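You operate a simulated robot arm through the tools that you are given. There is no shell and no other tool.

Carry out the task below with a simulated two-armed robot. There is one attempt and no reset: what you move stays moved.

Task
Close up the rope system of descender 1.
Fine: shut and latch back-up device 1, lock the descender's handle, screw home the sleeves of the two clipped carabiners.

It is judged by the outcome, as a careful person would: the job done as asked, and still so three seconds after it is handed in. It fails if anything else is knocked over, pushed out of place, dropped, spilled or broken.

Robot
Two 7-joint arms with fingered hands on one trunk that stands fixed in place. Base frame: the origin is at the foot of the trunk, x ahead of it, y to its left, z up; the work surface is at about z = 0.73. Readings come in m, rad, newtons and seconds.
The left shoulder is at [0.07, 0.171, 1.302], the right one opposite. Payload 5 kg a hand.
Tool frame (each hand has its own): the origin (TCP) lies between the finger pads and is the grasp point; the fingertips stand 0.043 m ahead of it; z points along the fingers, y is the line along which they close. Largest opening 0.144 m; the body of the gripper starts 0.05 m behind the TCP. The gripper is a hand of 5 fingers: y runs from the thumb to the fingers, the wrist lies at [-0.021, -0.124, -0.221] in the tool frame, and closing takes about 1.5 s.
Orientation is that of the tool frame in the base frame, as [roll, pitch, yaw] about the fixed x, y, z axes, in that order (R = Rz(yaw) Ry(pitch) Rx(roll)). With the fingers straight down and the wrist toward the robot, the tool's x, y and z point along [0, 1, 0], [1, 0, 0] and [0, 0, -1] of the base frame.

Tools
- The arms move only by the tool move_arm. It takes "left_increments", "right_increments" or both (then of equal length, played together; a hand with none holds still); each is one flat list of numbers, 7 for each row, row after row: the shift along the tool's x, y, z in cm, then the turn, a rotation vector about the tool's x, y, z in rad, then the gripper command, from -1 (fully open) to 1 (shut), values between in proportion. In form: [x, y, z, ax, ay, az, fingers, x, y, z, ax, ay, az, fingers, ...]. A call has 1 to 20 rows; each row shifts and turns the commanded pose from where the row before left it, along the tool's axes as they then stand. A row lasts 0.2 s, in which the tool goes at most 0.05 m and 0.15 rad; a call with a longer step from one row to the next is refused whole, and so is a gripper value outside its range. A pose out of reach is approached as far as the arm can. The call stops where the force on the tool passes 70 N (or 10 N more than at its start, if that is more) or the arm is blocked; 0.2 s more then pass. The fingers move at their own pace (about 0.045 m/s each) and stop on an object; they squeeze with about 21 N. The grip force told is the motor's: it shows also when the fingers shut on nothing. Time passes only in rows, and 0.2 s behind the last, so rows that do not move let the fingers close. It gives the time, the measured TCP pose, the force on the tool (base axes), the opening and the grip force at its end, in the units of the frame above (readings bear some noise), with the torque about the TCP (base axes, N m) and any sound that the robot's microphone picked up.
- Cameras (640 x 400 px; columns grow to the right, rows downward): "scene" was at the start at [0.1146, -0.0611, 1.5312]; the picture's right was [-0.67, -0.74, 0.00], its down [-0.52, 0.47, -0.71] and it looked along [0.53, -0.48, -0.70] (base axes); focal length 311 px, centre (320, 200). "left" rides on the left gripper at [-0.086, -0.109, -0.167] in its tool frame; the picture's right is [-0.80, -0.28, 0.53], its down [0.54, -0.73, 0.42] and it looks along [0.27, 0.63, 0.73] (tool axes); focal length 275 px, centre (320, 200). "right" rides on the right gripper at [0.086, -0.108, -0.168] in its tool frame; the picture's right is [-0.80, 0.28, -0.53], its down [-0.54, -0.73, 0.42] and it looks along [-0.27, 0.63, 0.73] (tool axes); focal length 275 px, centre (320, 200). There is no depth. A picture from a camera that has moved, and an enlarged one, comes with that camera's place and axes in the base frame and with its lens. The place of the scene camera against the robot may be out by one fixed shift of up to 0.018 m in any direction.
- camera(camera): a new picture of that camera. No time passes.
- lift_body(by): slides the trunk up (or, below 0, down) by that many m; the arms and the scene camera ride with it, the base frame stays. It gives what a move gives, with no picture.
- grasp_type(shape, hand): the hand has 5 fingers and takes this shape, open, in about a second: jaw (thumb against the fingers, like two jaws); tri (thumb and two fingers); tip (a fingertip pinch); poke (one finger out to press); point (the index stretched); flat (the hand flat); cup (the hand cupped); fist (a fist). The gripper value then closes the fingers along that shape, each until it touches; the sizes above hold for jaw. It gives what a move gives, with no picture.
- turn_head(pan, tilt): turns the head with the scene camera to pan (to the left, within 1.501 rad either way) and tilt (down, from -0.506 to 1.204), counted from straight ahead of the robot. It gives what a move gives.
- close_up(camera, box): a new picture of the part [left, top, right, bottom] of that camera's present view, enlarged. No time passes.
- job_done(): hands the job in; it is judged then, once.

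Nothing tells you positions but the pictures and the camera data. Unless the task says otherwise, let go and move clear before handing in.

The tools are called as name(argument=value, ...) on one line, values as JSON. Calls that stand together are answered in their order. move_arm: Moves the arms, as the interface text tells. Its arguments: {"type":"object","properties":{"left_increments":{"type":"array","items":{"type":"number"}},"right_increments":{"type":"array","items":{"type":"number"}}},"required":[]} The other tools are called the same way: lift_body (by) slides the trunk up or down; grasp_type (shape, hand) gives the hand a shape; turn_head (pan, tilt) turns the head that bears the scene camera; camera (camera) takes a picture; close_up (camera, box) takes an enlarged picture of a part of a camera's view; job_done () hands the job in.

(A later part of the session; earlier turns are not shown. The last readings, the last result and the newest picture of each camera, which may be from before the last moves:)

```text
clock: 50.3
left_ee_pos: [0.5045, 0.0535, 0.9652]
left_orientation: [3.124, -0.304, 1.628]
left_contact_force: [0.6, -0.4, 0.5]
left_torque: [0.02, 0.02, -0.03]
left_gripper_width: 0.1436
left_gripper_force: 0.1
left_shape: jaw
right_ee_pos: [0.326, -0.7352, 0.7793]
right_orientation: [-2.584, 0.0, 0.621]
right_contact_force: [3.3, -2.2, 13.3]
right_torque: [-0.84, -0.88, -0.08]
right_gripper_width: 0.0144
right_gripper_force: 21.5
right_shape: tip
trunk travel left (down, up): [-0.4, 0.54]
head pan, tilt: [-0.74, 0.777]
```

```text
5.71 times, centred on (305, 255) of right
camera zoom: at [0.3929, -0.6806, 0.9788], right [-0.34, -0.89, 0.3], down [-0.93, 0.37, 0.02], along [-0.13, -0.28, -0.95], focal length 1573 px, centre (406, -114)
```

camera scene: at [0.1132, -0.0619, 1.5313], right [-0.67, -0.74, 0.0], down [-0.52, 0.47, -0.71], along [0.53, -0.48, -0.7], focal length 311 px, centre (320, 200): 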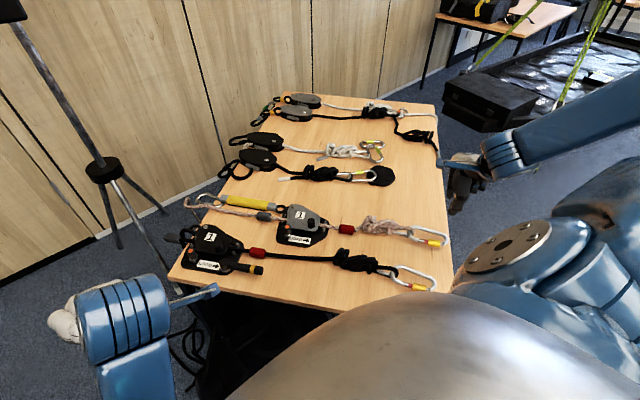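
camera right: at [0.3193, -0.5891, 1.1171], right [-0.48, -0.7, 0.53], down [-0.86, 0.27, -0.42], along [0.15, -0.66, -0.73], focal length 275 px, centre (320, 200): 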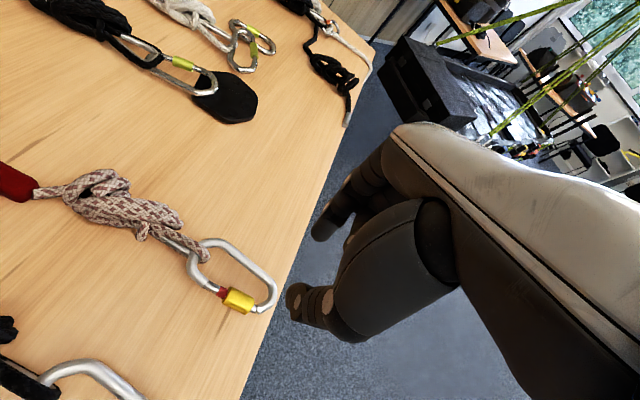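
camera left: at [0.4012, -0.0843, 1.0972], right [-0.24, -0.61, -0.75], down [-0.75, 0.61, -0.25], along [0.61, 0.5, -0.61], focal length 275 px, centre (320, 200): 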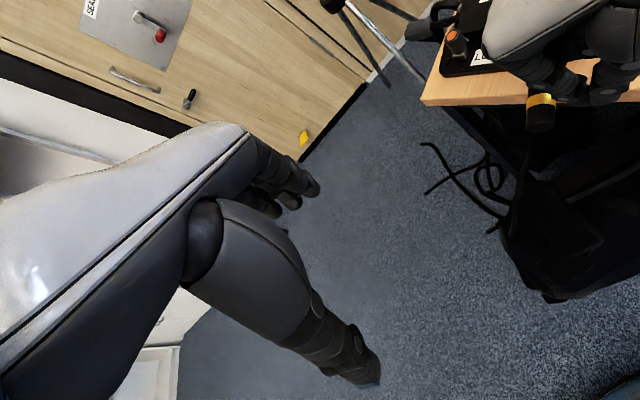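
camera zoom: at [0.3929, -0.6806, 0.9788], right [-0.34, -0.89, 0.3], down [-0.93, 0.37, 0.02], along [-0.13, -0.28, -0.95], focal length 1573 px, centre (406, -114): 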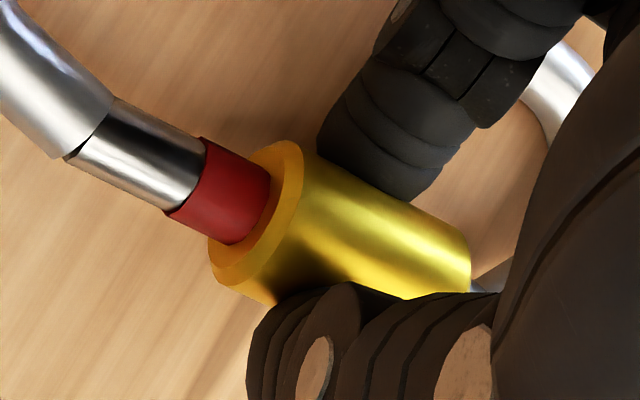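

The turn direction needs more strokes to judge. I'll do ratchet cycles: release and back off, untilt, regrip, turn again.

move_arm(right_increments=[0, 0, -1, 0, 0, 0, 0.5, 0, 0, -1, 0, 0, 0, 0.5, 0, 0, -1, 0, 0, 0, 0.5, 0, -1.012, 0.071, -0.14, 0, 0, 0.5, 0, -1.012, 0.071, -0.14, 0, 0, 0.5, 0, -1.012, 0.071, -0.14, 0, 0, 0.5, 0, -1.012, 0.071, -0.14, 0, 0, 0.5, 0, -1.012, 0.071, -0.14, 0, 0, 0.5, 0, -1.012, 0.071, -0.14, 0, 0, 0.5, 0, -1.012, 0.071, -0.14, 0, 0, 0.5])

camera(camera="right")

close_up(camera="scene", box=[400, 225, 450, 250])

```text
clock: 52.5
left_ee_pos: [0.5062, 0.0522, 0.9635]
left_orientation: [3.125, -0.301, 1.626]
left_contact_force: [0.9, -0.2, 0.0]
left_torque: [0.0, -0.02, 0.01]
left_gripper_width: 0.1439
left_gripper_force: 0.1
left_shape: jaw
right_ee_pos: [0.2951, -0.691, 0.8083]
right_orientation: [2.719, -0.001, 0.622]
right_contact_force: [0.2, -0.8, 0.6]
right_torque: [0.03, 0.01, -0.02]
right_gripper_width: 0.0356
right_gripper_force: 0.2
right_shape: tip
trunk travel left (down, up): [-0.4, 0.54]
head pan, tilt: [-0.74, 0.777]
```

```text
taken
camera right: at [0.2666, -0.5048, 0.916], right [-0.62, -0.5, 0.6], down [-0.73, 0.08, -0.68], along [0.29, -0.86, -0.41], focal length 275 px, centre (320, 200)
```

right: 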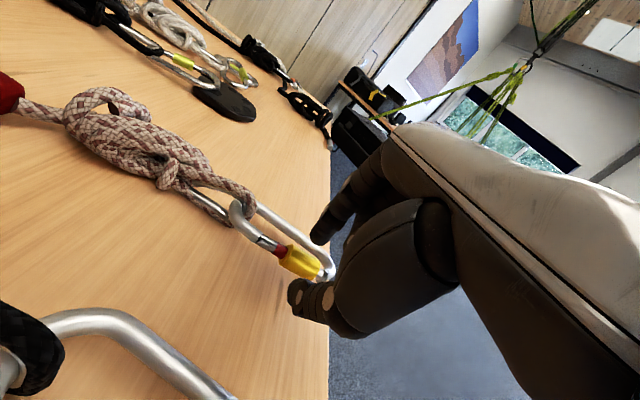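

```text
12.80 times, centred on (425, 238) of scene
camera zoom: at [0.1152, -0.0617, 1.5313], right [-0.67, -0.74, 0.0], down [-0.52, 0.47, -0.71], along [0.53, -0.48, -0.7], focal length 3985 px, centre (-1024, -280)
```

zoom: 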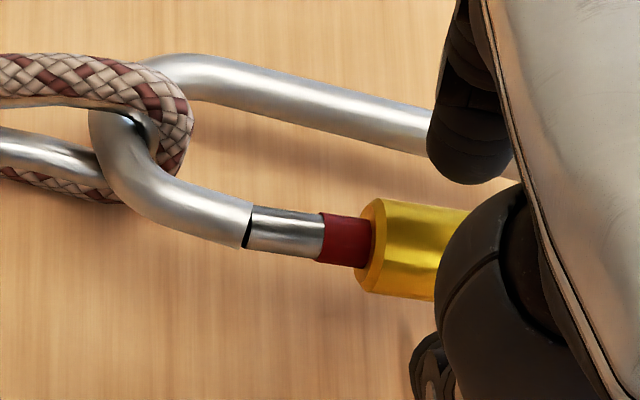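

close_up(camera="right", box=[240, 200, 380, 320])

```text
3.33 times, centred on (310, 260) of right
camera zoom: at [0.2666, -0.5048, 0.916], right [-0.62, -0.5, 0.6], down [-0.73, 0.08, -0.68], along [0.29, -0.86, -0.41], focal length 918 px, centre (353, 0)
```

zoom: 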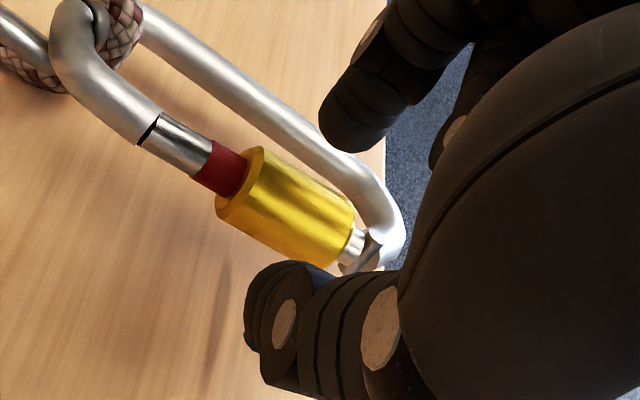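

The carabiner has shifted a few millimetres; I'll re-centre on the sleeve before regripping.

move_arm(right_increments=[0, 0.9, -0.5, 0, 0, 0, 0.4, 0, 0, 1.5, 0, 0, 0, 0.4])

close_up(camera="right", box=[240, 200, 380, 320])

```text
clock: 53.1
left_ee_pos: [0.5044, 0.0519, 0.9655]
left_orientation: [3.125, -0.302, 1.625]
left_contact_force: [-0.1, 0.1, -0.1]
left_torque: [0.02, 0.02, 0.01]
left_gripper_width: 0.1439
left_gripper_force: 0.0
left_shape: jaw
right_ee_pos: [0.3005, -0.7006, 0.8013]
right_orientation: [2.723, 0.001, 0.624]
right_contact_force: [0.5, 0.2, -0.8]
right_torque: [0.04, 0.0, 0.02]
right_gripper_width: 0.0429
right_gripper_force: 0.0
right_shape: tip
trunk travel left (down, up): [-0.4, 0.54]
head pan, tilt: [-0.74, 0.777]
```

```text
3.33 times, centred on (310, 260) of right
camera zoom: at [0.2731, -0.5154, 0.9102], right [-0.62, -0.5, 0.6], down [-0.73, 0.08, -0.68], along [0.29, -0.86, -0.41], focal length 918 px, centre (353, 0)
```

zoom: 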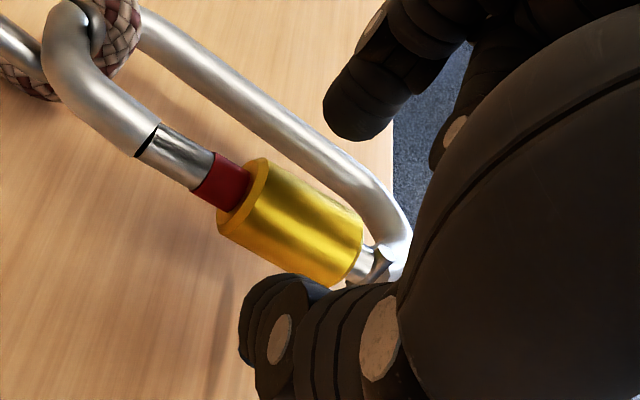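

Aligned on the tool axis. Closing in, gripping, then a full turning stroke.

move_arm(right_increments=[0, 0, 0.9, 0, 0, 0, 0.4, 0, 0, 0, 0, 0, 0, 0.95, 0, 0, 0, 0, 0, 0, 0.95, 0, 0, 0, 0, 0, 0, 0.95, 0, 0, 0, 0, 0, 0, 0.95, 0, 0.593, 0.042, 0.14, 0, 0, 0.95, 0, 0.593, 0.042, 0.14, 0, 0, 0.95, 0, 0.593, 0.042, 0.14, 0, 0, 0.95, 0, 0.593, 0.042, 0.14, 0, 0, 0.95, 0, 0.593, 0.042, 0.14, 0, 0, 0.95, 0, 0.593, 0.042, 0.14, 0, 0, 0.95])

close_up(camera="right", box=[240, 200, 380, 320])

close_up(camera="scene", box=[400, 220, 450, 250])

```text
clock: 55.5
left_ee_pos: [0.5048, 0.0527, 0.9631]
left_orientation: [3.125, -0.301, 1.623]
left_contact_force: [1.1, -0.3, 0.1]
left_torque: [0.01, 0.0, -0.01]
left_gripper_width: 0.144
left_gripper_force: 0.0
left_shape: jaw
right_ee_pos: [0.3243, -0.7324, 0.7937]
right_orientation: [-2.721, 0.0, 0.626]
right_contact_force: [0.0, -0.8, 0.6]
right_torque: [-0.02, 0.03, 0.01]
right_gripper_width: 0.0119
right_gripper_force: 21.2
right_shape: tip
trunk travel left (down, up): [-0.4, 0.54]
head pan, tilt: [-0.74, 0.777]
```

```text
3.33 times, centred on (310, 260) of right
camera zoom: at [0.376, -0.6567, 0.9911], right [-0.37, -0.85, 0.37], down [-0.93, 0.36, -0.09], along [-0.06, -0.38, -0.92], focal length 918 px, centre (353, 0)
```

zoom: 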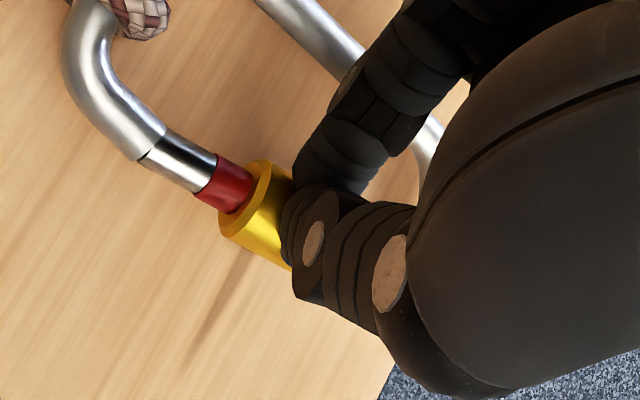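

```text
12.80 times, centred on (425, 235) of scene
camera zoom: at [0.1159, -0.0616, 1.5311], right [-0.67, -0.74, 0.0], down [-0.52, 0.47, -0.71], along [0.53, -0.48, -0.7], focal length 3985 px, centre (-1024, -248)
```

zoom: 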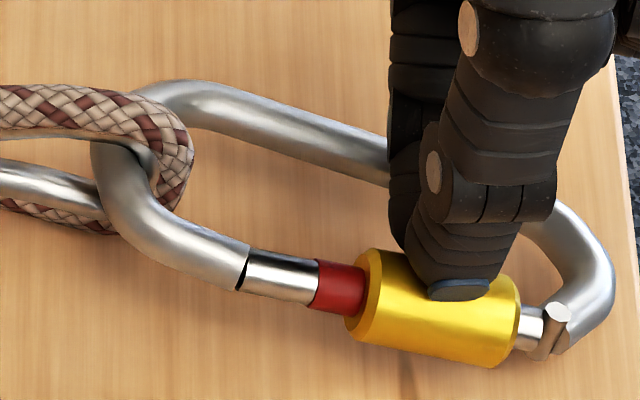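

The second grip was too high and slid over the top. I'll reset to vertical above the sleeve and measure again.

move_arm(right_increments=[0, 0, -1, 0, 0, 0, 0.4, 0, 0, -1, 0, 0, 0, 0.4, 0, -1, 0, -0.14, 0, 0, 0.4, 0, -1, 0, -0.14, 0, 0, 0.4, 0, -1, 0, -0.14, 0, 0, 0.4])

close_up(camera="right", box=[220, 180, 420, 340])

close_up(camera="scene", box=[390, 220, 460, 260])

```text
clock: 56.7
left_ee_pos: [0.504, 0.0538, 0.9634]
left_orientation: [3.125, -0.301, 1.625]
left_contact_force: [0.0, 0.5, -0.1]
left_torque: [0.0, 0.03, 0.03]
left_gripper_width: 0.1436
left_gripper_force: 0.0
left_shape: jaw
right_ee_pos: [0.3106, -0.7151, 0.822]
right_orientation: [3.139, 0.001, 0.624]
right_contact_force: [0.0, 1.1, 0.3]
right_torque: [0.03, -0.03, -0.02]
right_gripper_width: 0.0429
right_gripper_force: 0.1
right_shape: tip
trunk travel left (down, up): [-0.4, 0.54]
head pan, tilt: [-0.74, 0.777]
```

```text
2.50 times, centred on (320, 260) of right
camera zoom: at [0.3174, -0.5759, 0.9892], right [-0.48, -0.69, 0.53], down [-0.86, 0.27, -0.42], along [0.15, -0.67, -0.73], focal length 688 px, centre (320, 50)
```

zoom: 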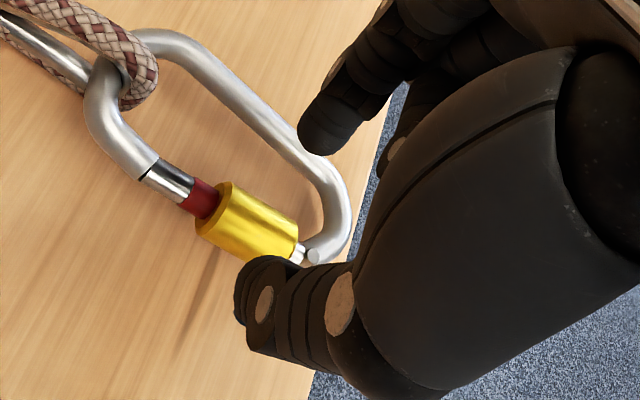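

```text
9.14 times, centred on (425, 240) of scene
camera zoom: at [0.1143, -0.061, 1.5313], right [-0.67, -0.74, 0.0], down [-0.52, 0.47, -0.71], along [0.53, -0.48, -0.7], focal length 2846 px, centre (-640, -166)
```

zoom: 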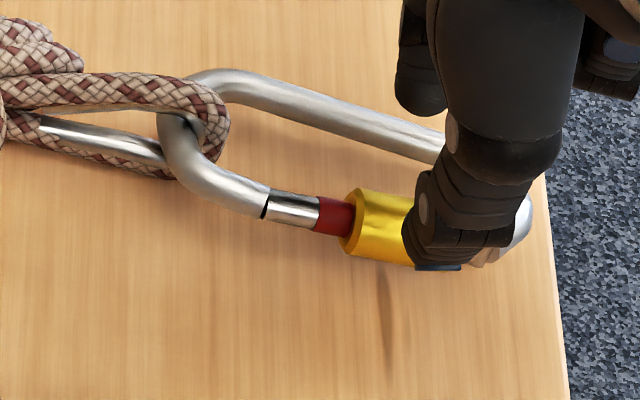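

I'll calibrate the table height by gently touching it beside the carabiner with closed fingertips.

move_arm(right_increments=[0, -4, 0, 0, 0, 0, 1, 0, -3, 0, 0, 0, 0, 1, 0, 0, 1, 0, 0, 0, 1, 0, 0, 1, 0, 0, 0, 1, 0, 0, 1, 0, 0, 0, 1])

move_arm(right_increments=[0, 0, 0.5, 0, 0, 0, 1, 0, 0, 0.5, 0, 0, 0, 1])

move_arm(right_increments=[0, 0, 0.4, 0, 0, 0, 1])

camera(camera="right")

```text
clock: 57.9
left_ee_pos: [0.5044, 0.0521, 0.9637]
left_orientation: [3.125, -0.302, 1.625]
left_contact_force: [1.1, -0.8, -0.1]
left_torque: [0.02, 0.01, 0.03]
left_gripper_width: 0.1438
left_gripper_force: 0.0
left_shape: jaw
right_ee_pos: [0.2688, -0.6587, 0.7904]
right_orientation: [-3.139, 0.0, 0.622]
right_contact_force: [-0.1, -1.0, 0.6]
right_torque: [0.01, 0.0, 0.02]
right_gripper_width: 0.0001
right_gripper_force: 21.5
right_shape: tip
trunk travel left (down, up): [-0.4, 0.54]
head pan, tilt: [-0.74, 0.777]
```

```text
clock: 58.5
left_ee_pos: [0.5052, 0.0521, 0.9639]
left_orientation: [3.124, -0.303, 1.625]
left_contact_force: [1.4, -0.8, 0.1]
left_torque: [0.0, -0.02, -0.02]
left_gripper_width: 0.1439
left_gripper_force: 0.0
left_shape: jaw
right_ee_pos: [0.2693, -0.6575, 0.781]
right_orientation: [-3.142, 0.0, 0.623]
right_contact_force: [-0.8, -0.6, -0.2]
right_torque: [0.02, -0.02, 0.02]
right_gripper_width: 0.0
right_gripper_force: 20.9
right_shape: tip
trunk travel left (down, up): [-0.4, 0.54]
head pan, tilt: [-0.74, 0.777]
```

```text
clock: 58.9
left_ee_pos: [0.5052, 0.0535, 0.9646]
left_orientation: [3.126, -0.301, 1.625]
left_contact_force: [0.3, 0.1, 0.4]
left_torque: [0.05, -0.01, 0.01]
left_gripper_width: 0.144
left_gripper_force: 0.1
left_shape: jaw
right_ee_pos: [0.2696, -0.6582, 0.7778]
right_orientation: [-3.142, 0.001, 0.622]
right_contact_force: [0.7, -0.3, -0.1]
right_torque: [0.0, 0.02, 0.02]
right_gripper_width: 0.0002
right_gripper_force: 21.1
right_shape: tip
trunk travel left (down, up): [-0.4, 0.54]
head pan, tilt: [-0.74, 0.777]
```

```text
taken
camera right: at [0.2768, -0.519, 0.9447], right [-0.48, -0.7, 0.53], down [-0.86, 0.27, -0.42], along [0.15, -0.66, -0.73], focal length 275 px, centre (320, 200)
```

right: 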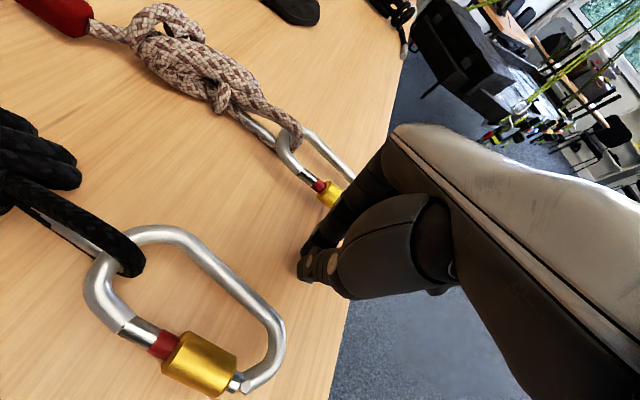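

move_arm(right_increments=[0, 0, 0.3, 0, 0, 0, 1])

move_arm(right_increments=[0, 0, 0.3, 0, 0, 0, 1])

move_arm(right_increments=[0, 0, 0.3, 0, 0, 0, 1])

```text
clock: 59.3
left_ee_pos: [0.5043, 0.0545, 0.9652]
left_orientation: [3.126, -0.302, 1.622]
left_contact_force: [0.0, 0.3, 0.4]
left_torque: [-0.01, 0.02, 0.03]
left_gripper_width: 0.144
left_gripper_force: 0.1
left_shape: jaw
right_ee_pos: [0.2692, -0.6588, 0.7758]
right_orientation: [3.141, -0.001, 0.623]
right_contact_force: [-1.7, -0.4, 2.4]
right_torque: [0.06, 0.05, 0.05]
right_gripper_width: 0.0
right_gripper_force: 20.4
right_shape: tip
trunk travel left (down, up): [-0.4, 0.54]
head pan, tilt: [-0.74, 0.777]
```

```text
clock: 59.7
left_ee_pos: [0.5041, 0.0555, 0.9655]
left_orientation: [3.124, -0.3, 1.625]
left_contact_force: [-0.1, -0.8, 0.0]
left_torque: [0.0, 0.02, 0.0]
left_gripper_width: 0.1439
left_gripper_force: 0.0
left_shape: jaw
right_ee_pos: [0.2693, -0.6589, 0.7749]
right_orientation: [3.136, 0.0, 0.623]
right_contact_force: [-2.5, 1.5, 31.6]
right_torque: [0.39, 0.19, -0.01]
right_gripper_width: 0.0
right_gripper_force: 21.2
right_shape: tip
trunk travel left (down, up): [-0.4, 0.54]
head pan, tilt: [-0.74, 0.777]
```

```text
clock: 60.1
left_ee_pos: [0.5031, 0.057, 0.9651]
left_orientation: [3.123, -0.298, 1.626]
left_contact_force: [0.6, -0.2, 0.7]
left_torque: [0.01, 0.02, -0.02]
left_gripper_width: 0.144
left_gripper_force: 0.0
left_shape: jaw
right_ee_pos: [0.2694, -0.6549, 0.7752]
right_orientation: [3.131, -0.001, 0.623]
right_contact_force: [-4.5, 2.5, 64.7]
right_torque: [0.58, 0.17, -0.03]
right_gripper_width: 0.0002
right_gripper_force: 20.6
right_shape: tip
trunk travel left (down, up): [-0.4, 0.54]
head pan, tilt: [-0.74, 0.777]
```

The table surface corresponds to TCP z ≈ 0.776 (fingertips vertical), so the sleeve centre is near [0.312, -0.717, 0.7455]. I'll lift, tilt back, and line up for a deeper grip.

move_arm(right_increments=[0, 0, -2, 0, 0, 0, 0.5, 0, 0, -2.3, 0, 0, 0, 0.5, 0, 2.5, 0, 0, 0, 0, 0.5, 0, 2.6, 0, 0, 0, 0, 0.5, 0, 0, 0, -0.117, 0, 0, 0.5, 0, 0, 0, -0.117, 0, 0, 0.5, 0, 0, 0, -0.117, 0, 0, 0.5])

close_up(camera="right", box=[240, 200, 380, 320])

close_up(camera="scene", box=[380, 205, 470, 295])

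```text
clock: 61.7
left_ee_pos: [0.5058, 0.0524, 0.965]
left_orientation: [3.124, -0.302, 1.624]
left_contact_force: [0.1, -0.2, -0.5]
left_torque: [0.02, 0.02, -0.01]
left_gripper_width: 0.1441
left_gripper_force: 0.1
left_shape: jaw
right_ee_pos: [0.2985, -0.6997, 0.8106]
right_orientation: [2.79, -0.001, 0.624]
right_contact_force: [0.2, 0.1, -0.6]
right_torque: [0.02, 0.06, -0.02]
right_gripper_width: 0.0356
right_gripper_force: 0.1
right_shape: tip
trunk travel left (down, up): [-0.4, 0.54]
head pan, tilt: [-0.74, 0.777]
```

```text
3.33 times, centred on (310, 260) of right
camera zoom: at [0.2768, -0.5193, 0.9306], right [-0.6, -0.53, 0.6], down [-0.75, 0.12, -0.65], along [0.27, -0.84, -0.47], focal length 918 px, centre (353, 0)
```

zoom: 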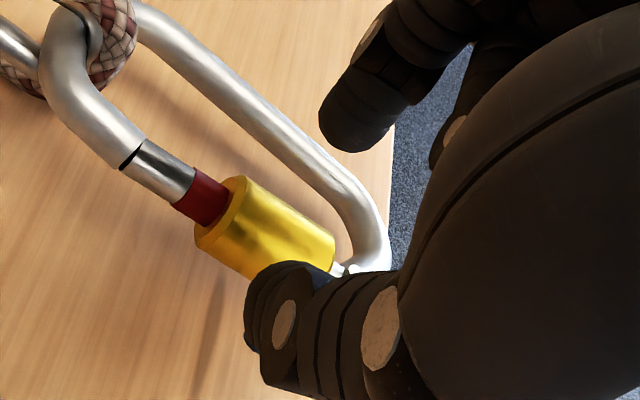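

```text
4.44 times, centred on (425, 250) of scene
camera zoom: at [0.1146, -0.0613, 1.5313], right [-0.67, -0.74, 0.0], down [-0.52, 0.47, -0.71], along [0.53, -0.48, -0.7], focal length 1384 px, centre (-147, -22)
```

zoom: 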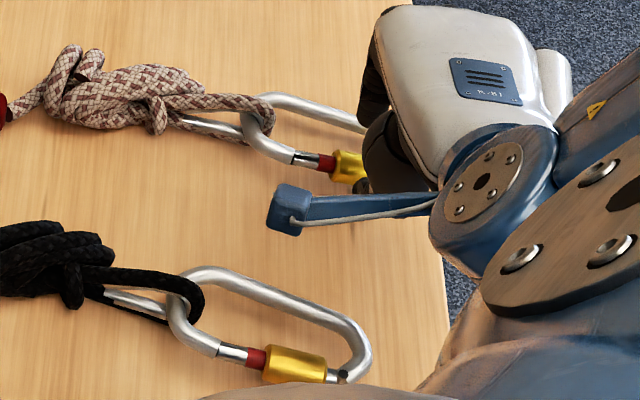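

Sleeve lies on the tool axis. Approach, grip and stroke.

move_arm(right_increments=[0, 0, 1.4, 0, 0, 0, 0.5, 0, 0, 1.35, 0, 0, 0, 0.5, 0, 0, 0, 0, 0, 0, 0.95, 0, 0, 0, 0, 0, 0, 0.95, 0, 0, 0, 0, 0, 0, 0.95, 0, 0, 0, 0, 0, 0, 0.95])

close_up(camera="right", box=[240, 200, 380, 320])

```text
clock: 63.1
left_ee_pos: [0.5047, 0.0529, 0.9644]
left_orientation: [3.123, -0.302, 1.624]
left_contact_force: [-0.2, 0.6, -0.3]
left_torque: [-0.01, 0.01, 0.04]
left_gripper_width: 0.1439
left_gripper_force: 0.1
left_shape: jaw
right_ee_pos: [0.3035, -0.7083, 0.7866]
right_orientation: [2.791, 0.001, 0.623]
right_contact_force: [-1.9, -0.1, 0.8]
right_torque: [0.0, 0.06, -0.02]
right_gripper_width: 0.0131
right_gripper_force: 20.8
right_shape: tip
trunk travel left (down, up): [-0.4, 0.54]
head pan, tilt: [-0.74, 0.777]
```

```text
3.33 times, centred on (310, 260) of right
camera zoom: at [0.282, -0.5273, 0.9053], right [-0.6, -0.53, 0.6], down [-0.75, 0.12, -0.65], along [0.27, -0.84, -0.47], focal length 918 px, centre (353, 0)
```

zoom: 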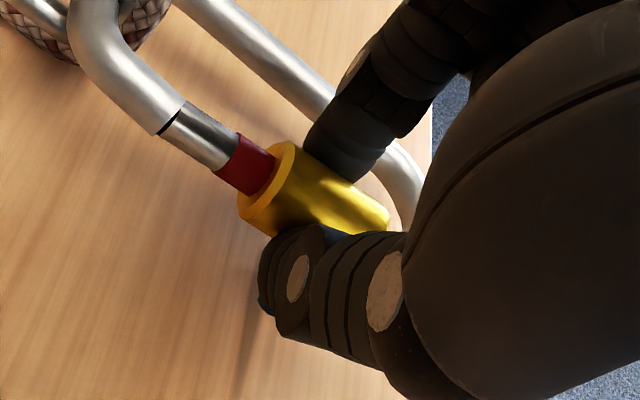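

move_arm(right_increments=[0, 0.572, 0.05, 0.14, 0, 0, 0.95, 0, 0.572, 0.05, 0.14, 0, 0, 0.95, 0, 0.572, 0.05, 0.14, 0, 0, 0.95, 0, 0.572, 0.04, 0.14, 0, 0, 0.95, 0, 0.572, 0.04, 0.14, 0, 0, 0.95, 0, 0.572, 0.04, 0.14, 0, 0, 0.95])

close_up(camera="right", box=[240, 200, 380, 320])

close_up(camera="scene", box=[400, 225, 450, 250])

```text
clock: 64.5
left_ee_pos: [0.5051, 0.053, 0.9635]
left_orientation: [3.125, -0.302, 1.623]
left_contact_force: [1.6, -0.2, 0.8]
left_torque: [0.0, 0.03, 0.02]
left_gripper_width: 0.144
left_gripper_force: 0.1
left_shape: jaw
right_ee_pos: [0.3268, -0.7372, 0.7833]
right_orientation: [-2.655, 0.001, 0.624]
right_contact_force: [0.2, -3.6, 11.0]
right_torque: [-0.05, 0.05, 0.13]
right_gripper_width: 0.0123
right_gripper_force: 20.9
right_shape: tip
trunk travel left (down, up): [-0.4, 0.54]
head pan, tilt: [-0.74, 0.777]
```

```text
3.33 times, centred on (310, 260) of right
camera zoom: at [0.3862, -0.6708, 0.982], right [-0.35, -0.87, 0.34], down [-0.93, 0.36, -0.03], along [-0.09, -0.33, -0.94], focal length 918 px, centre (353, 0)
```

zoom: 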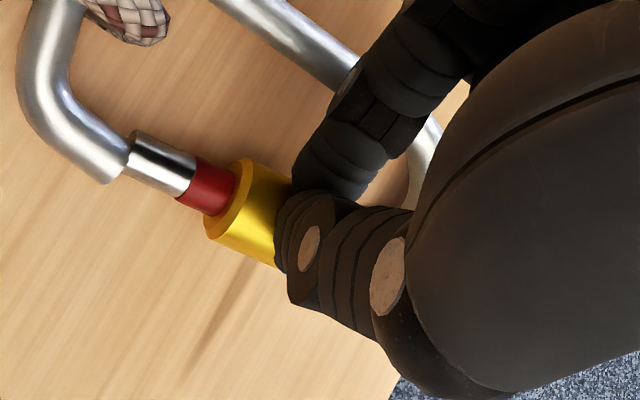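

```text
12.80 times, centred on (425, 238) of scene
camera zoom: at [0.1154, -0.061, 1.5314], right [-0.67, -0.74, 0.0], down [-0.52, 0.47, -0.71], along [0.53, -0.48, -0.7], focal length 3985 px, centre (-1024, -280)
```

zoom: 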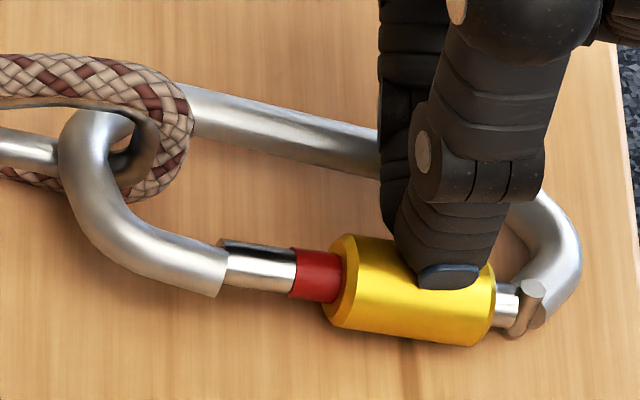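

The tips need a deeper grip (their pads are rounded), so I'll release and return to vertical, then use deeper grips with smaller tilts.

move_arm(right_increments=[0, 0, -1.2, 0, 0, 0, 0.4, 0, 0, -1.2, 0, 0, 0, 0.4, 0, -1, 0, -0.14, 0, 0, 0.4, 0, -1, 0, -0.14, 0, 0, 0.4, 0, -1, 0, -0.14, 0, 0, 0.4, 0, 0, 0, -0.07, 0, 0, 0.4])

close_up(camera="right", box=[220, 180, 420, 340])

close_up(camera="scene", box=[380, 215, 460, 260])

```text
clock: 65.9
left_ee_pos: [0.5048, 0.053, 0.9639]
left_orientation: [3.125, -0.302, 1.626]
left_contact_force: [0.7, -0.3, 0.0]
left_torque: [0.0, -0.01, -0.01]
left_gripper_width: 0.1438
left_gripper_force: 0.1
left_shape: jaw
right_ee_pos: [0.3145, -0.7185, 0.8131]
right_orientation: [3.139, -0.001, 0.624]
right_contact_force: [0.3, -0.6, -0.5]
right_torque: [-0.01, -0.01, 0.0]
right_gripper_width: 0.0428
right_gripper_force: 0.1
right_shape: tip
trunk travel left (down, up): [-0.4, 0.54]
head pan, tilt: [-0.74, 0.777]
```

```text
2.50 times, centred on (320, 260) of right
camera zoom: at [0.3215, -0.5806, 0.981], right [-0.48, -0.7, 0.53], down [-0.86, 0.27, -0.42], along [0.15, -0.67, -0.73], focal length 688 px, centre (320, 50)
```

zoom: 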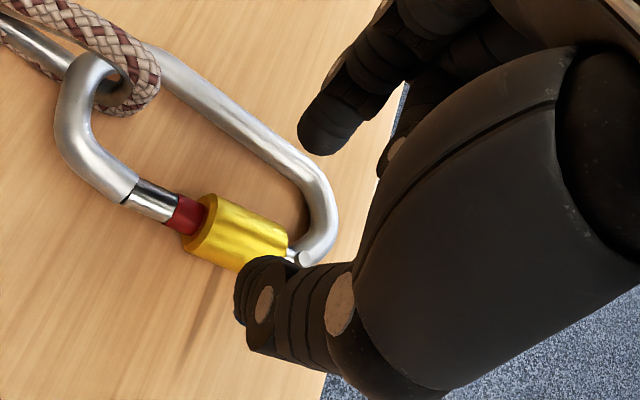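

```text
8.00 times, centred on (420, 238) of scene
camera zoom: at [0.1146, -0.0611, 1.5313], right [-0.67, -0.74, 0.0], down [-0.52, 0.47, -0.71], along [0.53, -0.48, -0.7], focal length 2491 px, centre (-480, -100)
```

zoom: 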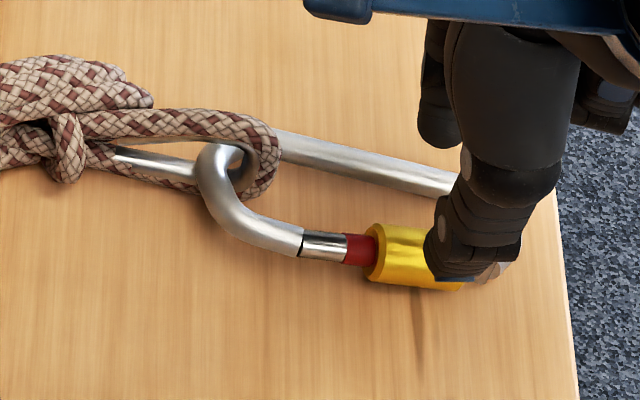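

move_arm(right_increments=[0.4, -0.5, 0, 0, 0, 0, 0.47, 0, -0.843, 0.053, -0.125, 0, 0, 0.47, 0, -0.843, 0.053, -0.125, 0, 0, 0.47, 0, 0, 1.5, 0, 0, 0, 0.47, 0, 0, 1.5, 0, 0, 0, 0.47])

close_up(camera="right", box=[240, 200, 380, 320])

move_arm(right_increments=[0, 0, 0, 0, 0, 0, 0.95, 0, 0, 0, 0, 0, 0, 0.95, 0, 0, 0, 0, 0, 0, 0.95, 0, 0, 0, 0, 0, 0, 0.95])

close_up(camera="right", box=[240, 200, 380, 320])

```text
clock: 67.1
left_ee_pos: [0.5045, 0.0528, 0.9647]
left_orientation: [3.127, -0.303, 1.624]
left_contact_force: [0.9, -0.2, -0.6]
left_torque: [0.05, 0.0, -0.02]
left_gripper_width: 0.1438
left_gripper_force: 0.0
left_shape: jaw
right_ee_pos: [0.31, -0.7082, 0.7823]
right_orientation: [2.889, 0.0, 0.622]
right_contact_force: [-0.1, -0.2, -0.2]
right_torque: [0.02, 0.02, -0.01]
right_gripper_width: 0.0391
right_gripper_force: 0.1
right_shape: tip
trunk travel left (down, up): [-0.4, 0.54]
head pan, tilt: [-0.74, 0.777]
```

```text
3.33 times, centred on (310, 260) of right
camera zoom: at [0.294, -0.537, 0.9173], right [-0.56, -0.58, 0.59], down [-0.79, 0.17, -0.59], along [0.24, -0.8, -0.55], focal length 918 px, centre (353, 0)
```

zoom: 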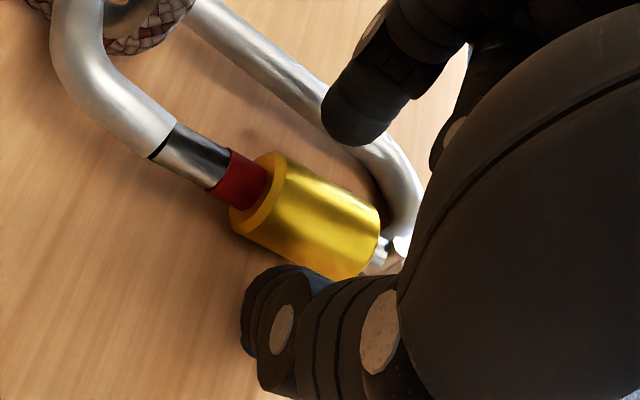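

```text
clock: 68.1
left_ee_pos: [0.5041, 0.0535, 0.965]
left_orientation: [3.126, -0.302, 1.625]
left_contact_force: [-0.4, -0.1, 0.6]
left_torque: [-0.03, 0.01, -0.02]
left_gripper_width: 0.1441
left_gripper_force: 0.1
left_shape: jaw
right_ee_pos: [0.3089, -0.7076, 0.7822]
right_orientation: [2.889, 0.002, 0.624]
right_contact_force: [-0.9, 0.0, 2.2]
right_torque: [0.01, 0.04, 0.01]
right_gripper_width: 0.0121
right_gripper_force: 20.9
right_shape: tip
trunk travel left (down, up): [-0.4, 0.54]
head pan, tilt: [-0.74, 0.777]
```

```text
3.33 times, centred on (310, 260) of right
camera zoom: at [0.2939, -0.5364, 0.9178], right [-0.56, -0.58, 0.59], down [-0.79, 0.17, -0.59], along [0.24, -0.8, -0.55], focal length 918 px, centre (353, 0)
```

zoom: 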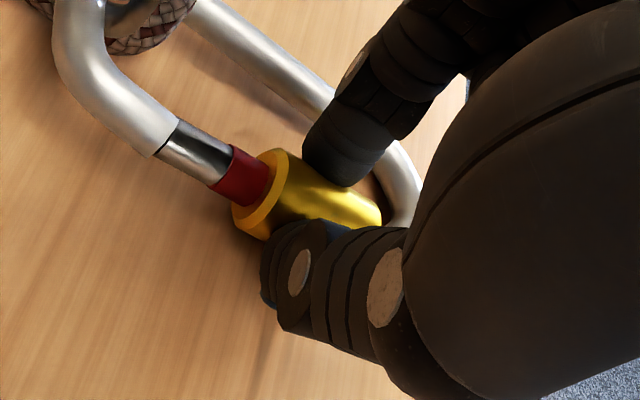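

The index pad rode up on top; I'll reopen, re-centre slightly toward the thumb, and grip deeper from vertical.

move_arm(right_increments=[0, 0, -0.5, 0, 0, 0, 0.4, 0, 0, -1.5, 0, 0, 0, 0.4, 0, 0.72, 0.05, 0.125, 0, 0, 0.4, 0, 0.72, 0.05, 0.125, 0, 0, 0.4, 0, -0.3, 0, 0, 0, 0, 0.4])

close_up(camera="right", box=[220, 180, 420, 340])

```text
clock: 69.3
left_ee_pos: [0.5041, 0.0527, 0.9643]
left_orientation: [3.126, -0.303, 1.626]
left_contact_force: [-0.2, 0.9, 0.3]
left_torque: [0.0, 0.0, 0.0]
left_gripper_width: 0.1441
left_gripper_force: 0.1
left_shape: jaw
right_ee_pos: [0.3137, -0.7124, 0.8055]
right_orientation: [-3.141, 0.001, 0.624]
right_contact_force: [0.1, 0.7, 0.1]
right_torque: [-0.02, -0.02, -0.02]
right_gripper_width: 0.0428
right_gripper_force: 0.1
right_shape: tip
trunk travel left (down, up): [-0.4, 0.54]
head pan, tilt: [-0.74, 0.777]
```

```text
2.50 times, centred on (320, 260) of right
camera zoom: at [0.3202, -0.5721, 0.972], right [-0.48, -0.7, 0.53], down [-0.86, 0.27, -0.42], along [0.15, -0.67, -0.73], focal length 688 px, centre (320, 50)
```

zoom: 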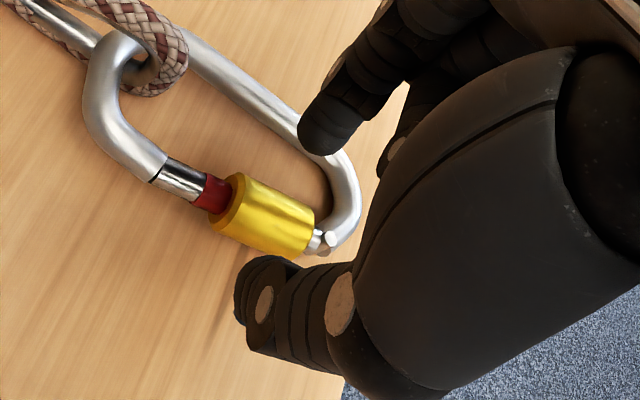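

Well aligned now. Straight down and grip.

move_arm(right_increments=[0, 0, 1.2, 0, 0, 0, 0.4, 0, 0, 1.2, 0, 0, 0, 0.4, 0, 0, 0, 0, 0, 0, 0.95, 0, 0, 0, 0, 0, 0, 0.95, 0, 0, 0, 0, 0, 0, 0.95, 0, 0, 0, 0, 0, 0, 0.95])

close_up(camera="right", box=[220, 180, 420, 340])

close_up(camera="scene", box=[390, 220, 450, 260])

```text
clock: 70.7
left_ee_pos: [0.5053, 0.0536, 0.9646]
left_orientation: [3.124, -0.302, 1.625]
left_contact_force: [0.2, -0.2, -0.7]
left_torque: [0.0, 0.01, 0.02]
left_gripper_width: 0.1439
left_gripper_force: 0.1
left_shape: jaw
right_ee_pos: [0.3134, -0.7116, 0.7816]
right_orientation: [-3.14, -0.001, 0.624]
right_contact_force: [0.4, 0.4, 2.8]
right_torque: [0.01, -0.05, 0.02]
right_gripper_width: 0.0159
right_gripper_force: 20.8
right_shape: tip
trunk travel left (down, up): [-0.4, 0.54]
head pan, tilt: [-0.74, 0.777]
```

```text
2.50 times, centred on (320, 260) of right
camera zoom: at [0.32, -0.5719, 0.9476], right [-0.48, -0.69, 0.53], down [-0.86, 0.27, -0.42], along [0.15, -0.67, -0.73], focal length 688 px, centre (320, 50)
```

zoom: 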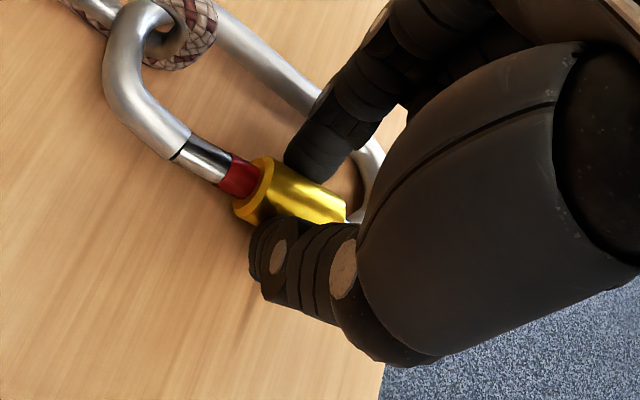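

```text
10.00 times, centred on (420, 240) of scene
camera zoom: at [0.1146, -0.061, 1.5313], right [-0.67, -0.74, 0.0], down [-0.52, 0.47, -0.71], along [0.53, -0.48, -0.7], focal length 3113 px, centre (-680, -200)
```

zoom: 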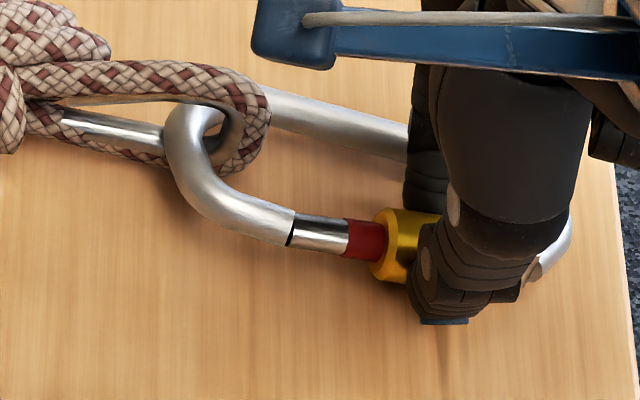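

move_arm(right_increments=[0, 0.413, 0.02, 0.115, 0, 0, 0.95, 0, 0.413, 0.02, 0.115, 0, 0, 0.95, 0, 0.413, 0.02, 0.115, 0, 0, 0.95, 0, 0.413, 0.02, 0.115, 0, 0, 0.95])

close_up(camera="right", box=[220, 180, 420, 340])

close_up(camera="scene", box=[390, 220, 450, 260])

```text
clock: 71.7
left_ee_pos: [0.5041, 0.0537, 0.9643]
left_orientation: [3.125, -0.302, 1.624]
left_contact_force: [-0.1, -0.7, 0.0]
left_torque: [0.01, 0.0, -0.02]
left_gripper_width: 0.144
left_gripper_force: 0.1
left_shape: jaw
right_ee_pos: [0.324, -0.7259, 0.777]
right_orientation: [-2.684, 0.001, 0.624]
right_contact_force: [3.9, -4.2, 10.0]
right_torque: [-0.17, -0.17, -0.04]
right_gripper_width: 0.0156
right_gripper_force: 20.9
right_shape: tip
trunk travel left (down, up): [-0.4, 0.54]
head pan, tilt: [-0.74, 0.777]
```

```text
2.50 times, centred on (320, 260) of right
camera zoom: at [0.3804, -0.6558, 0.9756], right [-0.36, -0.86, 0.35], down [-0.93, 0.36, -0.06], along [-0.08, -0.35, -0.93], focal length 688 px, centre (320, 50)
```

zoom: 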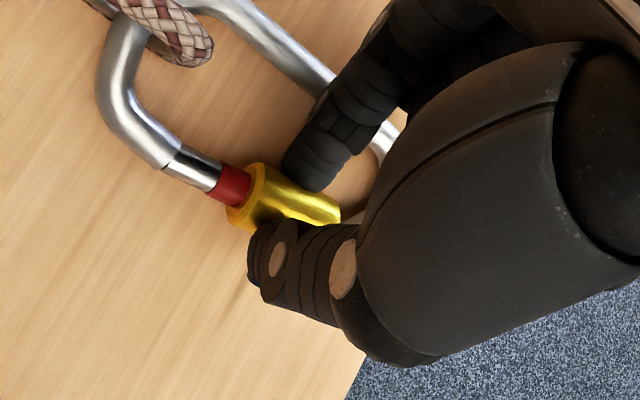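

```text
10.00 times, centred on (420, 240) of scene
camera zoom: at [0.1149, -0.0608, 1.5314], right [-0.67, -0.74, 0.0], down [-0.52, 0.47, -0.71], along [0.53, -0.48, -0.7], focal length 3113 px, centre (-680, -200)
```

zoom: 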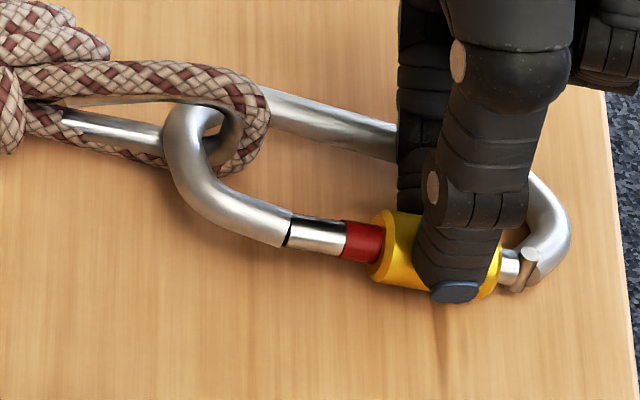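

That grip held through the stroke. I'll repeat as a ratchet cycle with a wider range (start tilted back 0.2 rad).

move_arm(right_increments=[0, 0, -1.2, 0, 0, 0, 0.4, 0, 0, -1.2, 0, 0, 0, 0.4, 0, -0.79, 0.05, -0.132, 0, 0, 0.4, 0, -0.79, 0.05, -0.132, 0, 0, 0.4, 0, -0.79, 0.05, -0.132, 0, 0, 0.4, 0, -0.79, 0.05, -0.132, 0, 0, 0.4, 0, -0.79, 0.05, -0.132, 0, 0, 0.4])

close_up(camera="right", box=[220, 180, 420, 340])

close_up(camera="scene", box=[390, 220, 450, 260])

```text
clock: 73.3
left_ee_pos: [0.5053, 0.0527, 0.9643]
left_orientation: [3.126, -0.301, 1.624]
left_contact_force: [0.4, 0.3, -0.1]
left_torque: [-0.03, -0.01, -0.01]
left_gripper_width: 0.144
left_gripper_force: 0.1
left_shape: jaw
right_ee_pos: [0.3079, -0.7022, 0.8034]
right_orientation: [2.939, 0.001, 0.622]
right_contact_force: [0.9, 0.2, -0.2]
right_torque: [0.0, 0.0, 0.01]
right_gripper_width: 0.0427
right_gripper_force: 0.0
right_shape: tip
trunk travel left (down, up): [-0.4, 0.54]
head pan, tilt: [-0.74, 0.777]
```

```text
2.50 times, centred on (320, 260) of right
camera zoom: at [0.2956, -0.5374, 0.9458], right [-0.55, -0.6, 0.58], down [-0.81, 0.19, -0.56], along [0.23, -0.77, -0.59], focal length 688 px, centre (320, 50)
```

zoom: 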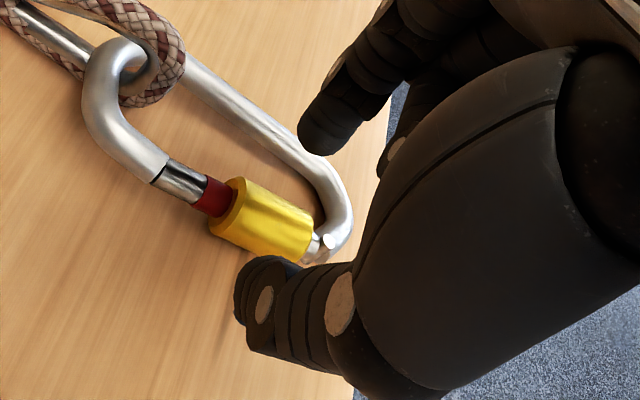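

```text
10.00 times, centred on (420, 240) of scene
camera zoom: at [0.1148, -0.0614, 1.5313], right [-0.67, -0.74, 0.0], down [-0.52, 0.47, -0.71], along [0.53, -0.48, -0.7], focal length 3113 px, centre (-680, -200)
```

zoom: 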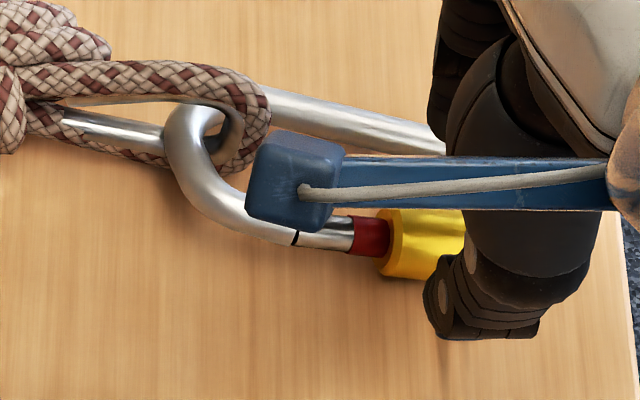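

move_arm(right_increments=[0, 0, 1.2, 0, 0, 0, 0.4, 0, 0, 1.2, 0, 0, 0, 0.4, 0, 0, 0, 0, 0, 0, 0.95, 0, 0, 0, 0, 0, 0, 0.95, 0, 0, 0, 0, 0, 0, 0.95, 0, 0, 0, 0, 0, 0, 0.95, 0, 0.474, 0.03, 0.132, 0, 0, 0.95, 0, 0.474, 0.03, 0.132, 0, 0, 0.95, 0, 0.474, 0.03, 0.132, 0, 0, 0.95, 0, 0.474, 0.03, 0.132, 0, 0, 0.95, 0, 0.474, 0.03, 0.132, 0, 0, 0.95])

close_up(camera="right", box=[220, 180, 420, 340])

close_up(camera="scene", box=[390, 220, 450, 260])

```text
clock: 75.7
left_ee_pos: [0.5065, 0.0536, 0.9644]
left_orientation: [3.126, -0.302, 1.624]
left_contact_force: [-0.4, -0.2, 0.0]
left_torque: [0.01, 0.01, 0.02]
left_gripper_width: 0.144
left_gripper_force: 0.0
left_shape: jaw
right_ee_pos: [0.3241, -0.7274, 0.7784]
right_orientation: [-2.686, 0.0, 0.623]
right_contact_force: [9.2, -11.0, 20.3]
right_torque: [-0.19, -0.12, -0.06]
right_gripper_width: 0.0167
right_gripper_force: 21.1
right_shape: tip
trunk travel left (down, up): [-0.4, 0.54]
head pan, tilt: [-0.74, 0.777]
```

```text
2.50 times, centred on (320, 260) of right
camera zoom: at [0.38, -0.6559, 0.9761], right [-0.36, -0.86, 0.35], down [-0.93, 0.36, -0.06], along [-0.08, -0.35, -0.93], focal length 688 px, centre (320, 50)
```

zoom: 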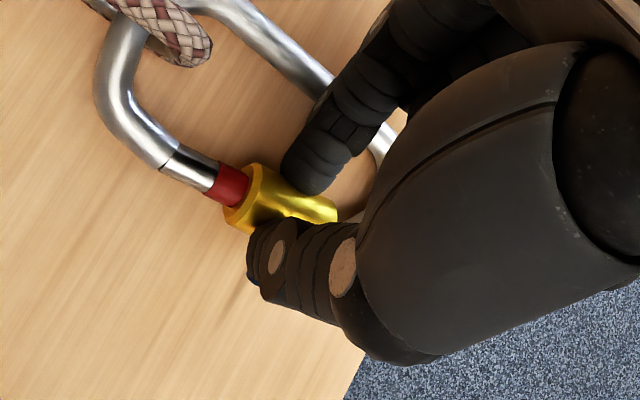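

```text
10.00 times, centred on (420, 240) of scene
camera zoom: at [0.1154, -0.0605, 1.5313], right [-0.67, -0.74, 0.0], down [-0.52, 0.47, -0.71], along [0.53, -0.48, -0.7], focal length 3113 px, centre (-680, -200)
```

zoom: 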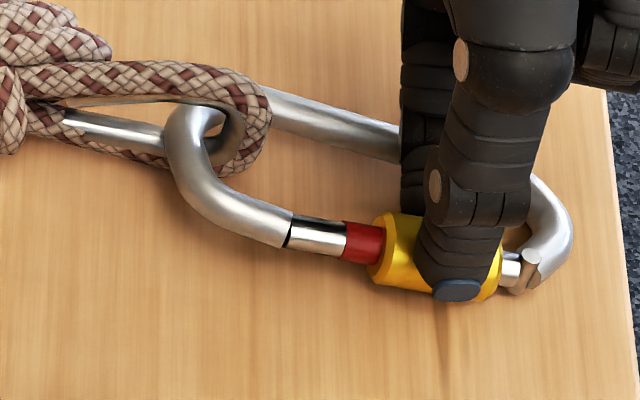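

close_up(camera="scene", box=[410, 232, 445, 255])

close_up(camera="right", box=[255, 210, 335, 280])

```text
16.00 times, centred on (428, 244) of scene
camera zoom: at [0.1154, -0.0605, 1.5313], right [-0.67, -0.74, 0.0], down [-0.52, 0.47, -0.71], along [0.53, -0.48, -0.7], focal length 4981 px, centre (-1400, -496)
```

zoom: 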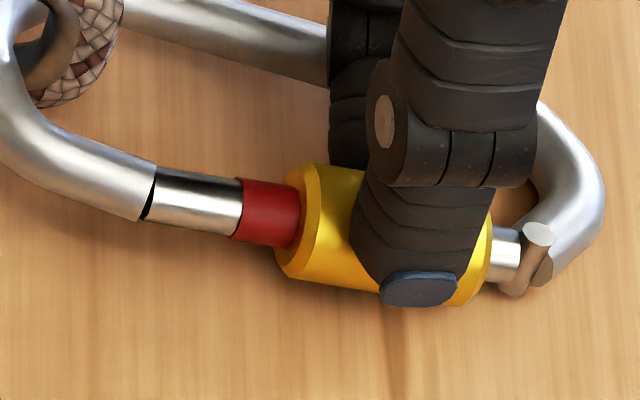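

```text
5.71 times, centred on (295, 245) of right
camera zoom: at [0.38, -0.6559, 0.9761], right [-0.36, -0.86, 0.35], down [-0.93, 0.36, -0.06], along [-0.08, -0.35, -0.93], focal length 1573 px, centre (463, -57)
```

zoom: 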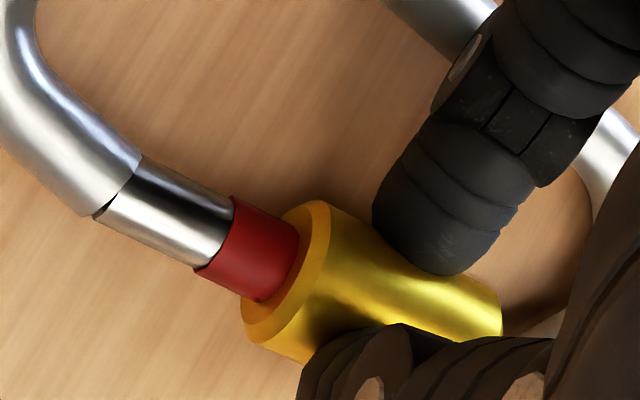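

It's too soon to see the sleeve's advance. I'll run several more cycles and then measure the red band against the gate length.

move_arm(right_increments=[0, 0, -1.2, 0, 0, 0, 0.4, 0, 0, -1.2, 0, 0, 0, 0.4, 0, -0.79, 0.05, -0.132, 0, 0, 0.4, 0, -0.79, 0.05, -0.132, 0, 0, 0.4, 0, -0.79, 0.05, -0.132, 0, 0, 0.4, 0, -0.79, 0.05, -0.132, 0, 0, 0.4, 0, -0.79, 0.05, -0.132, 0, 0, 0.4, 0, 0, 1.2, 0, 0, 0, 0.4, 0, 0, 1.2, 0, 0, 0, 0.4, 0, 0, 0, 0, 0, 0, 0.95, 0, 0, 0, 0, 0, 0, 0.95, 0, 0, 0, 0, 0, 0, 0.95, 0, 0, 0, 0, 0, 0, 0.95, 0, 0.474, 0.03, 0.132, 0, 0, 0.95, 0, 0.474, 0.03, 0.132, 0, 0, 0.95, 0, 0.474, 0.03, 0.132, 0, 0, 0.95, 0, 0.474, 0.03, 0.132, 0, 0, 0.95, 0, 0.474, 0.03, 0.132, 0, 0, 0.95])

close_up(camera="scene", box=[410, 232, 445, 255])

close_up(camera="right", box=[255, 210, 335, 280])

```text
clock: 79.5
left_ee_pos: [0.5053, 0.0541, 0.9639]
left_orientation: [3.125, -0.302, 1.624]
left_contact_force: [-0.1, 0.6, 0.2]
left_torque: [0.02, 0.06, -0.03]
left_gripper_width: 0.1438
left_gripper_force: 0.0
left_shape: jaw
right_ee_pos: [0.3238, -0.7263, 0.7778]
right_orientation: [-2.686, 0.0, 0.622]
right_contact_force: [8.8, -8.4, 15.8]
right_torque: [-0.12, -0.17, -0.12]
right_gripper_width: 0.0162
right_gripper_force: 21.2
right_shape: tip
trunk travel left (down, up): [-0.4, 0.54]
head pan, tilt: [-0.74, 0.777]
```

```text
16.00 times, centred on (428, 244) of scene
camera zoom: at [0.1154, -0.0606, 1.5313], right [-0.67, -0.74, 0.0], down [-0.52, 0.47, -0.71], along [0.53, -0.48, -0.7], focal length 4981 px, centre (-1400, -496)
```

zoom: 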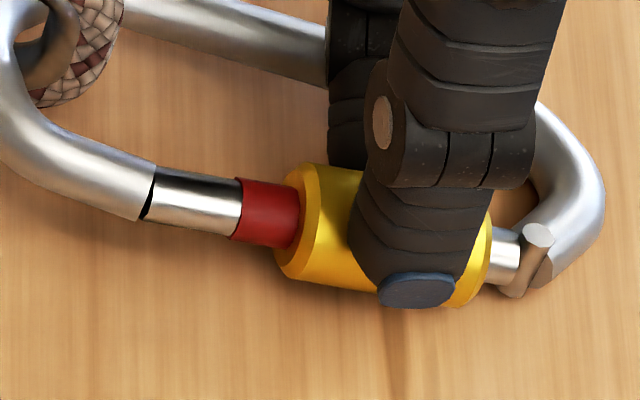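

```text
5.71 times, centred on (295, 245) of right
camera zoom: at [0.38, -0.6557, 0.9761], right [-0.36, -0.86, 0.35], down [-0.93, 0.36, -0.06], along [-0.08, -0.35, -0.93], focal length 1573 px, centre (463, -57)
```

zoom: 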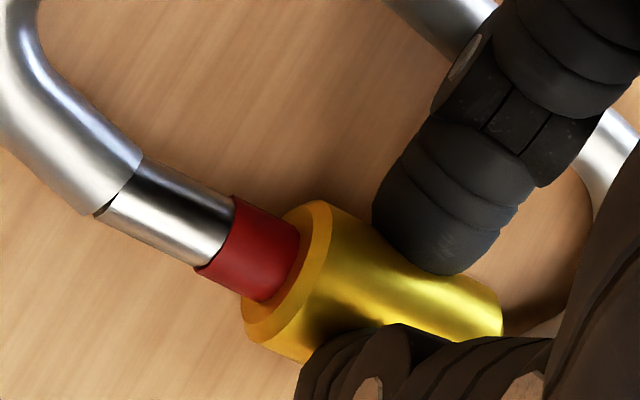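

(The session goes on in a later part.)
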